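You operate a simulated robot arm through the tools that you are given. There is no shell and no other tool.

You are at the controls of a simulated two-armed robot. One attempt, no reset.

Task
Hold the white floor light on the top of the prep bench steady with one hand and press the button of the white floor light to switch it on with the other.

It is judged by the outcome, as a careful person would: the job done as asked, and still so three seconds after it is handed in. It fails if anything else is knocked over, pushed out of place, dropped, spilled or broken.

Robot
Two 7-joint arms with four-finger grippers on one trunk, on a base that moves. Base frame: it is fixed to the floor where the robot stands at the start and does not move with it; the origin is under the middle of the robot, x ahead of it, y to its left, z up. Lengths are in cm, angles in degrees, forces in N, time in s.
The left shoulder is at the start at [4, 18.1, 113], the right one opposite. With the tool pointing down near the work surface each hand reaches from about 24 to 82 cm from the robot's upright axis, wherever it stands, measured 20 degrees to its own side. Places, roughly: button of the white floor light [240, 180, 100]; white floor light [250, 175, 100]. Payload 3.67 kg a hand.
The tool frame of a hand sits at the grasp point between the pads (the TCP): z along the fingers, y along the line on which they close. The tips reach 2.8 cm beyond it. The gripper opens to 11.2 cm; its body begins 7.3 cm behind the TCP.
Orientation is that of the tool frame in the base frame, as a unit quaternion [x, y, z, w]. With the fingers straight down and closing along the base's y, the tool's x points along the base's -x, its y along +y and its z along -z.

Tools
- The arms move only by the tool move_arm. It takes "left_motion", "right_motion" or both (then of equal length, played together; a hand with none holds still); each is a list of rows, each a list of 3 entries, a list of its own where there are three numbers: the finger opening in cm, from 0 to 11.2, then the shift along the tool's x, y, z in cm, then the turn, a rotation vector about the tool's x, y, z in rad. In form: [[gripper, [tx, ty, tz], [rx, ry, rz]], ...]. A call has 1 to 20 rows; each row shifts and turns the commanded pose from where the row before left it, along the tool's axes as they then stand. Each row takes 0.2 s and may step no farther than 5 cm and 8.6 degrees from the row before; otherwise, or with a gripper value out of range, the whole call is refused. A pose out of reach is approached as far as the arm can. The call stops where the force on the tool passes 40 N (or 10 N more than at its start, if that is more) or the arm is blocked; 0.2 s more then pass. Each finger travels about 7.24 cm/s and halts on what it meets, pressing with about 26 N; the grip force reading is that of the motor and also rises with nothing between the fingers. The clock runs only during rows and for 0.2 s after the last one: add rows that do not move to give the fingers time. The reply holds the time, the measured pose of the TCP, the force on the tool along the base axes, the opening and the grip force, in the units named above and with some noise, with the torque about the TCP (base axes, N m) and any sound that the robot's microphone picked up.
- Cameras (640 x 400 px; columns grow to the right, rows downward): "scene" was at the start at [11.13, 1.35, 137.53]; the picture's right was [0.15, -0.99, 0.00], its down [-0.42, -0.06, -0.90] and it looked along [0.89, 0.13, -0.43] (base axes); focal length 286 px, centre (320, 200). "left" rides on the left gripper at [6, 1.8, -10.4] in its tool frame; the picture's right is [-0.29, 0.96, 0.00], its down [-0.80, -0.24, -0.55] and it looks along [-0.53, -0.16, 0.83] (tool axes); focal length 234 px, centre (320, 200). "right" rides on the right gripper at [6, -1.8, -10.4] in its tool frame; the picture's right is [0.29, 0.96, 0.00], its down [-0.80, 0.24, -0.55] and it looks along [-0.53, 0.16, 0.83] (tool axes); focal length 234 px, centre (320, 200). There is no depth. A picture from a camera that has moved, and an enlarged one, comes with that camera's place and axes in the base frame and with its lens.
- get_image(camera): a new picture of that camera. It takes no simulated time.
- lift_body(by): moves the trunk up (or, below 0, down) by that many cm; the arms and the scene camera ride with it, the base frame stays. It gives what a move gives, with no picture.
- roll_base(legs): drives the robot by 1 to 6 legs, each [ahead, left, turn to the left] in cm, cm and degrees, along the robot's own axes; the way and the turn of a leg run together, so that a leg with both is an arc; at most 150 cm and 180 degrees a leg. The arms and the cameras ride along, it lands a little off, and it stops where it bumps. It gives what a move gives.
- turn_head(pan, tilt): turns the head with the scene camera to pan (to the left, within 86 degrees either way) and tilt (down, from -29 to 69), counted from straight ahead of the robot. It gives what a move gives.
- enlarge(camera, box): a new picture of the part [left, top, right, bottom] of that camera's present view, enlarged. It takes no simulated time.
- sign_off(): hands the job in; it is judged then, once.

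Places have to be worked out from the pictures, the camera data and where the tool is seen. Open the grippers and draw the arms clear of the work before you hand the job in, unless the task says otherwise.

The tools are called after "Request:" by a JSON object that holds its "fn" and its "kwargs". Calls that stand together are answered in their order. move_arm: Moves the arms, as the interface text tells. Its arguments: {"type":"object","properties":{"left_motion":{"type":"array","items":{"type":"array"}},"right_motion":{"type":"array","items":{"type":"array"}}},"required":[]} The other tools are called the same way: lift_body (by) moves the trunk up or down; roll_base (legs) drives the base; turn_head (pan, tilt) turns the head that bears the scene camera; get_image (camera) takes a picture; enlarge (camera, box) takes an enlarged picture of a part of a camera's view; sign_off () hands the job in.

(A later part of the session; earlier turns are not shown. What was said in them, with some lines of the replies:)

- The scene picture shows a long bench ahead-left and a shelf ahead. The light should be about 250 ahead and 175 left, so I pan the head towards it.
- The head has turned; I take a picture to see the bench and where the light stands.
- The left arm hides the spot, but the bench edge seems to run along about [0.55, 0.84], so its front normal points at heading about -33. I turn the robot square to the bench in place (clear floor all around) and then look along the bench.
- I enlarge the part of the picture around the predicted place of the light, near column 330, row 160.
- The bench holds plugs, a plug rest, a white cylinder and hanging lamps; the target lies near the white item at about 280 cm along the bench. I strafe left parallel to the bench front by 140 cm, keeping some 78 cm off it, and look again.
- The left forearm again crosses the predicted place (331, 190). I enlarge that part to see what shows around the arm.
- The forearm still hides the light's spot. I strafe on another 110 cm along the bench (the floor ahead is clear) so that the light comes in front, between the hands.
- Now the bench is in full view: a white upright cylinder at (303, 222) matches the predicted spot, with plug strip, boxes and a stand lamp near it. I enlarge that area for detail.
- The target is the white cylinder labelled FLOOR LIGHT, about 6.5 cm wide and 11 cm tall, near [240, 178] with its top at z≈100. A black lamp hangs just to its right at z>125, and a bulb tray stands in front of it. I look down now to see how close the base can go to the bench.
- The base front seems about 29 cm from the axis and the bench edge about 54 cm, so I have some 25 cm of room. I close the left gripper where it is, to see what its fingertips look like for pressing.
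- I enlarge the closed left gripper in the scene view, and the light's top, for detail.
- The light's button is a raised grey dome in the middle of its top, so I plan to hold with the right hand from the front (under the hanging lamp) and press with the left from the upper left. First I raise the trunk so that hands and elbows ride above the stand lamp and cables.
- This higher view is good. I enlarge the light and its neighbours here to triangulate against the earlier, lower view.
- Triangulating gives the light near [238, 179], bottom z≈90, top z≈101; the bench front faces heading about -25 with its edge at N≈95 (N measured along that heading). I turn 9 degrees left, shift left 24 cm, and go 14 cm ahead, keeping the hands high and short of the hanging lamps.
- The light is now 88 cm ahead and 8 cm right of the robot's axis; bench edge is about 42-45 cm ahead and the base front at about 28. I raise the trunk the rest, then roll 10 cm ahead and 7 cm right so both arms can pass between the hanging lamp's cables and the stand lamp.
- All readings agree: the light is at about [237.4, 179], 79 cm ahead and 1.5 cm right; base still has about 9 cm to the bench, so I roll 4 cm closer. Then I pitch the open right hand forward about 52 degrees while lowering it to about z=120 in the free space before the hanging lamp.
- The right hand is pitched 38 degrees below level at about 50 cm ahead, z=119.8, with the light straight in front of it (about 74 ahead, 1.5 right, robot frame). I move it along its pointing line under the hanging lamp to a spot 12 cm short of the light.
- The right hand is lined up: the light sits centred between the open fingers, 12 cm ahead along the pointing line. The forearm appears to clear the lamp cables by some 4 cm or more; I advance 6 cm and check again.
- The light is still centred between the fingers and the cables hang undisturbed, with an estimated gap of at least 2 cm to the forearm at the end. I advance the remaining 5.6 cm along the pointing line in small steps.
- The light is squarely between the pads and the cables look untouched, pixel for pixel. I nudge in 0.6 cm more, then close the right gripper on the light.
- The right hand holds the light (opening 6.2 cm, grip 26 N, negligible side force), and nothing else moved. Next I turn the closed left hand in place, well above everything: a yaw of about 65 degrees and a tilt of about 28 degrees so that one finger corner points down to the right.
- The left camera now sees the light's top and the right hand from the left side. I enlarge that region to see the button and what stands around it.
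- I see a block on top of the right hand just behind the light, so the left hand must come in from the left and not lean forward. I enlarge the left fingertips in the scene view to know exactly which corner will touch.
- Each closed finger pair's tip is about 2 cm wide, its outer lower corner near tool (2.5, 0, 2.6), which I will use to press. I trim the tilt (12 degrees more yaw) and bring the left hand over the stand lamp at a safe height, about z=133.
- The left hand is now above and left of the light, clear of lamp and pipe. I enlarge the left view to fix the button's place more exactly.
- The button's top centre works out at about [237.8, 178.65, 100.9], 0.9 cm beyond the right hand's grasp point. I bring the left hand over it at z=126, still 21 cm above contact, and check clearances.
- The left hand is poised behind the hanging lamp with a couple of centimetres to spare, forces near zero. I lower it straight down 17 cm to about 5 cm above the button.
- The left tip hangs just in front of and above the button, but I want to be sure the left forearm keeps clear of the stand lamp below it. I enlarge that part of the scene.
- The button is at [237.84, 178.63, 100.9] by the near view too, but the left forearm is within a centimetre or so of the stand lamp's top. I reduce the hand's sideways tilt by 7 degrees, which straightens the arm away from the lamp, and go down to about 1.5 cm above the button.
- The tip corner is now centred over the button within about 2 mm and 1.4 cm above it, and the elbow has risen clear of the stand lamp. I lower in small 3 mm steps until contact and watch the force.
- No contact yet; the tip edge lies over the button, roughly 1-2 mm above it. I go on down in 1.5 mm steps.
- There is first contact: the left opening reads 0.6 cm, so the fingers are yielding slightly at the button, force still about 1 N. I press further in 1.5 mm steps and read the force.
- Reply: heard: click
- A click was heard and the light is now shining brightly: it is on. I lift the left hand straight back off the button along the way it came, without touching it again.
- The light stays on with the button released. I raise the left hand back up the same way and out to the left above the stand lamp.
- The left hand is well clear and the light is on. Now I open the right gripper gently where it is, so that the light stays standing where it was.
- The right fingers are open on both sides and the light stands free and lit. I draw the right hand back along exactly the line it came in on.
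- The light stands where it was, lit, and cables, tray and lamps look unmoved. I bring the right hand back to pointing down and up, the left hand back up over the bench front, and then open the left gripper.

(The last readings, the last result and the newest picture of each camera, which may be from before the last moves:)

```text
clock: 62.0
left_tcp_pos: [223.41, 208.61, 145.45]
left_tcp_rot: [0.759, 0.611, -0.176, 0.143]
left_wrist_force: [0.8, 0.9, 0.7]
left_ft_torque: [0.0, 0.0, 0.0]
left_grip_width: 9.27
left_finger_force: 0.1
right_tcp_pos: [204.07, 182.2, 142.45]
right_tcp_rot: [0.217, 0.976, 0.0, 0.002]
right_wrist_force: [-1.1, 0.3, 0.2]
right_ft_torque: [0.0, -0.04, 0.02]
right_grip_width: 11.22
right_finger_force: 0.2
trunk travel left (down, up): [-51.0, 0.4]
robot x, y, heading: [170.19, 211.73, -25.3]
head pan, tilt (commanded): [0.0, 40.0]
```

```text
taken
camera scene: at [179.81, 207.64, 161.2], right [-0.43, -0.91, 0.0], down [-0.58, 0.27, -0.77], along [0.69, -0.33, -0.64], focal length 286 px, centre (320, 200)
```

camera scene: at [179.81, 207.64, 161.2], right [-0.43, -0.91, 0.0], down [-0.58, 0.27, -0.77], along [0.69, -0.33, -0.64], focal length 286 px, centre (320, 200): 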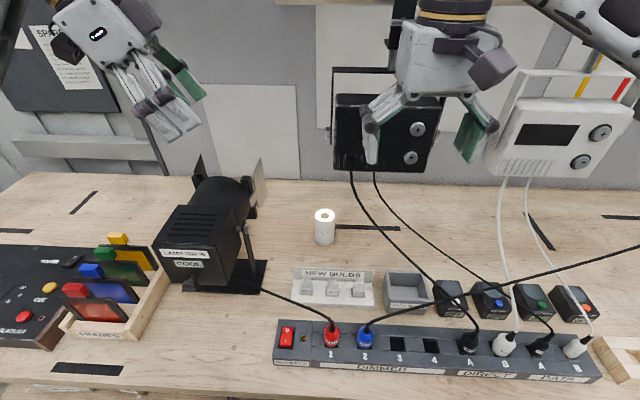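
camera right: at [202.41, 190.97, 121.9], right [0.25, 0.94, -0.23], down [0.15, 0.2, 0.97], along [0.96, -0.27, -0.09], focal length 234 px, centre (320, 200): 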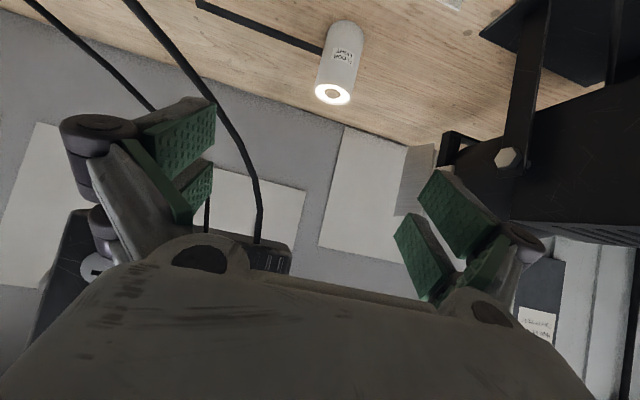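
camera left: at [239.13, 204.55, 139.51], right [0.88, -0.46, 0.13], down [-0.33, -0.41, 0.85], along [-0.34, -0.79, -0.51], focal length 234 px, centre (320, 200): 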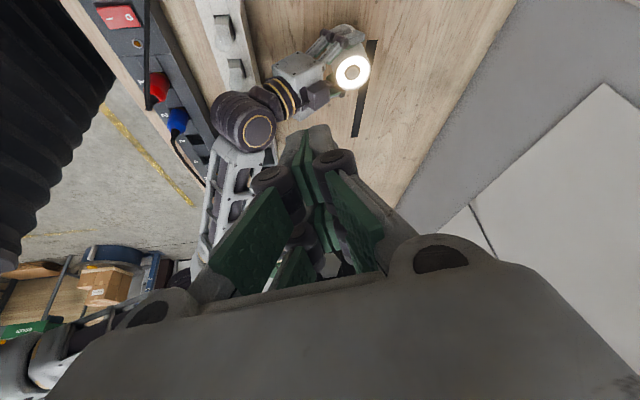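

Everything is in place: the light is upright and lit, both grippers are open and high. I back the robot 20 cm away from the bench (it stood there before) and take a last look.

Request:
{"fn": "roll_base", "kwargs": {"legs": [[-20, 0, 0]]}}

Request:
{"fn": "get_image", "kwargs": {"camera": "scene"}}

Request:
{"fn": "enlarge", "kwargs": {"camera": "scene", "box": [240, 100, 440, 240]}}

```text
clock: 63.7
left_tcp_pos: [206.22, 216.49, 145.25]
left_tcp_rot: [0.759, 0.611, -0.177, 0.14]
left_wrist_force: [0.9, -0.1, 0.8]
left_ft_torque: [0.01, 0.04, -0.02]
left_grip_width: 11.2
left_finger_force: 0.1
right_tcp_pos: [186.73, 190.34, 142.24]
right_tcp_rot: [0.22, 0.975, 0.0, -0.001]
right_wrist_force: [0.1, -0.6, -0.3]
right_ft_torque: [0.05, 0.07, 0.03]
right_grip_width: 11.2
right_finger_force: 0.0
trunk travel left (down, up): [-51.0, 0.4]
robot x, y, heading: [152.92, 220.07, -25.6]
head pan, tilt (commanded): [0.0, 40.0]
```

```text
taken
camera scene: at [162.63, 215.72, 161.13], right [-0.43, -0.9, 0.0], down [-0.58, 0.28, -0.76], along [0.69, -0.33, -0.65], focal length 286 px, centre (320, 200)
```

scene: 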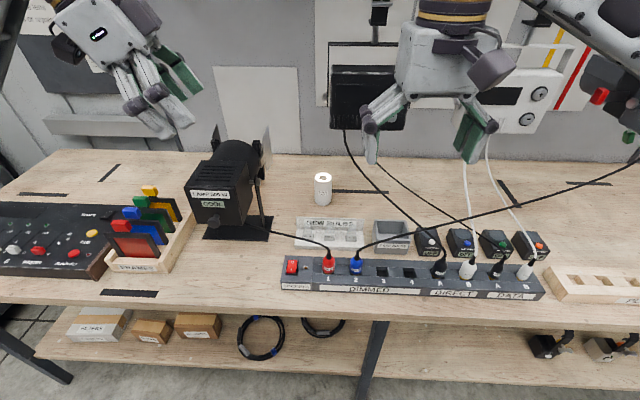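

```text
2.86 times, centred on (340, 170) of scene
camera zoom: at [162.63, 215.72, 161.13], right [-0.43, -0.9, 0.0], down [-0.58, 0.28, -0.76], along [0.69, -0.33, -0.65], focal length 818 px, centre (263, 286)
```

zoom: 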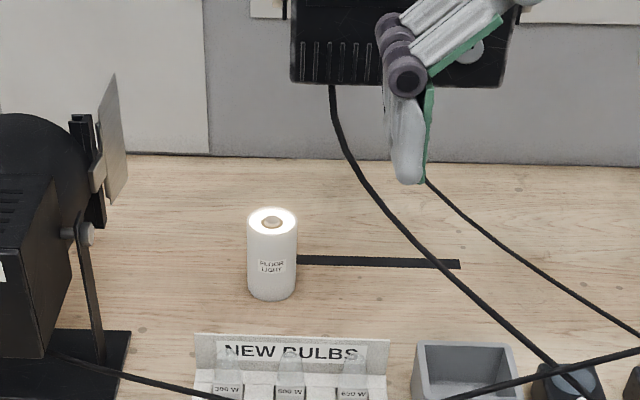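

The white floor light stands upright in its place on the bench and is lit. All neighbours are unmoved, both grippers are open and the arms are clear, so I hand the job in.

Request:
{"fn": "sign_off", "kwargs": {}}

```text
The job is handed in.
```

The white floor light is switched on. The right hand held it steady on the prep bench while the left pressed the button on its top. I heard one click, the light came on, and it stayed lit after both hands let go.

In the last picture it stands upright where it was, and the lamps, cables, bulb tray and plugs around it look undisturbed. Both grippers are open, the arms are clear, and the robot is backed about 20 cm away from the bench.
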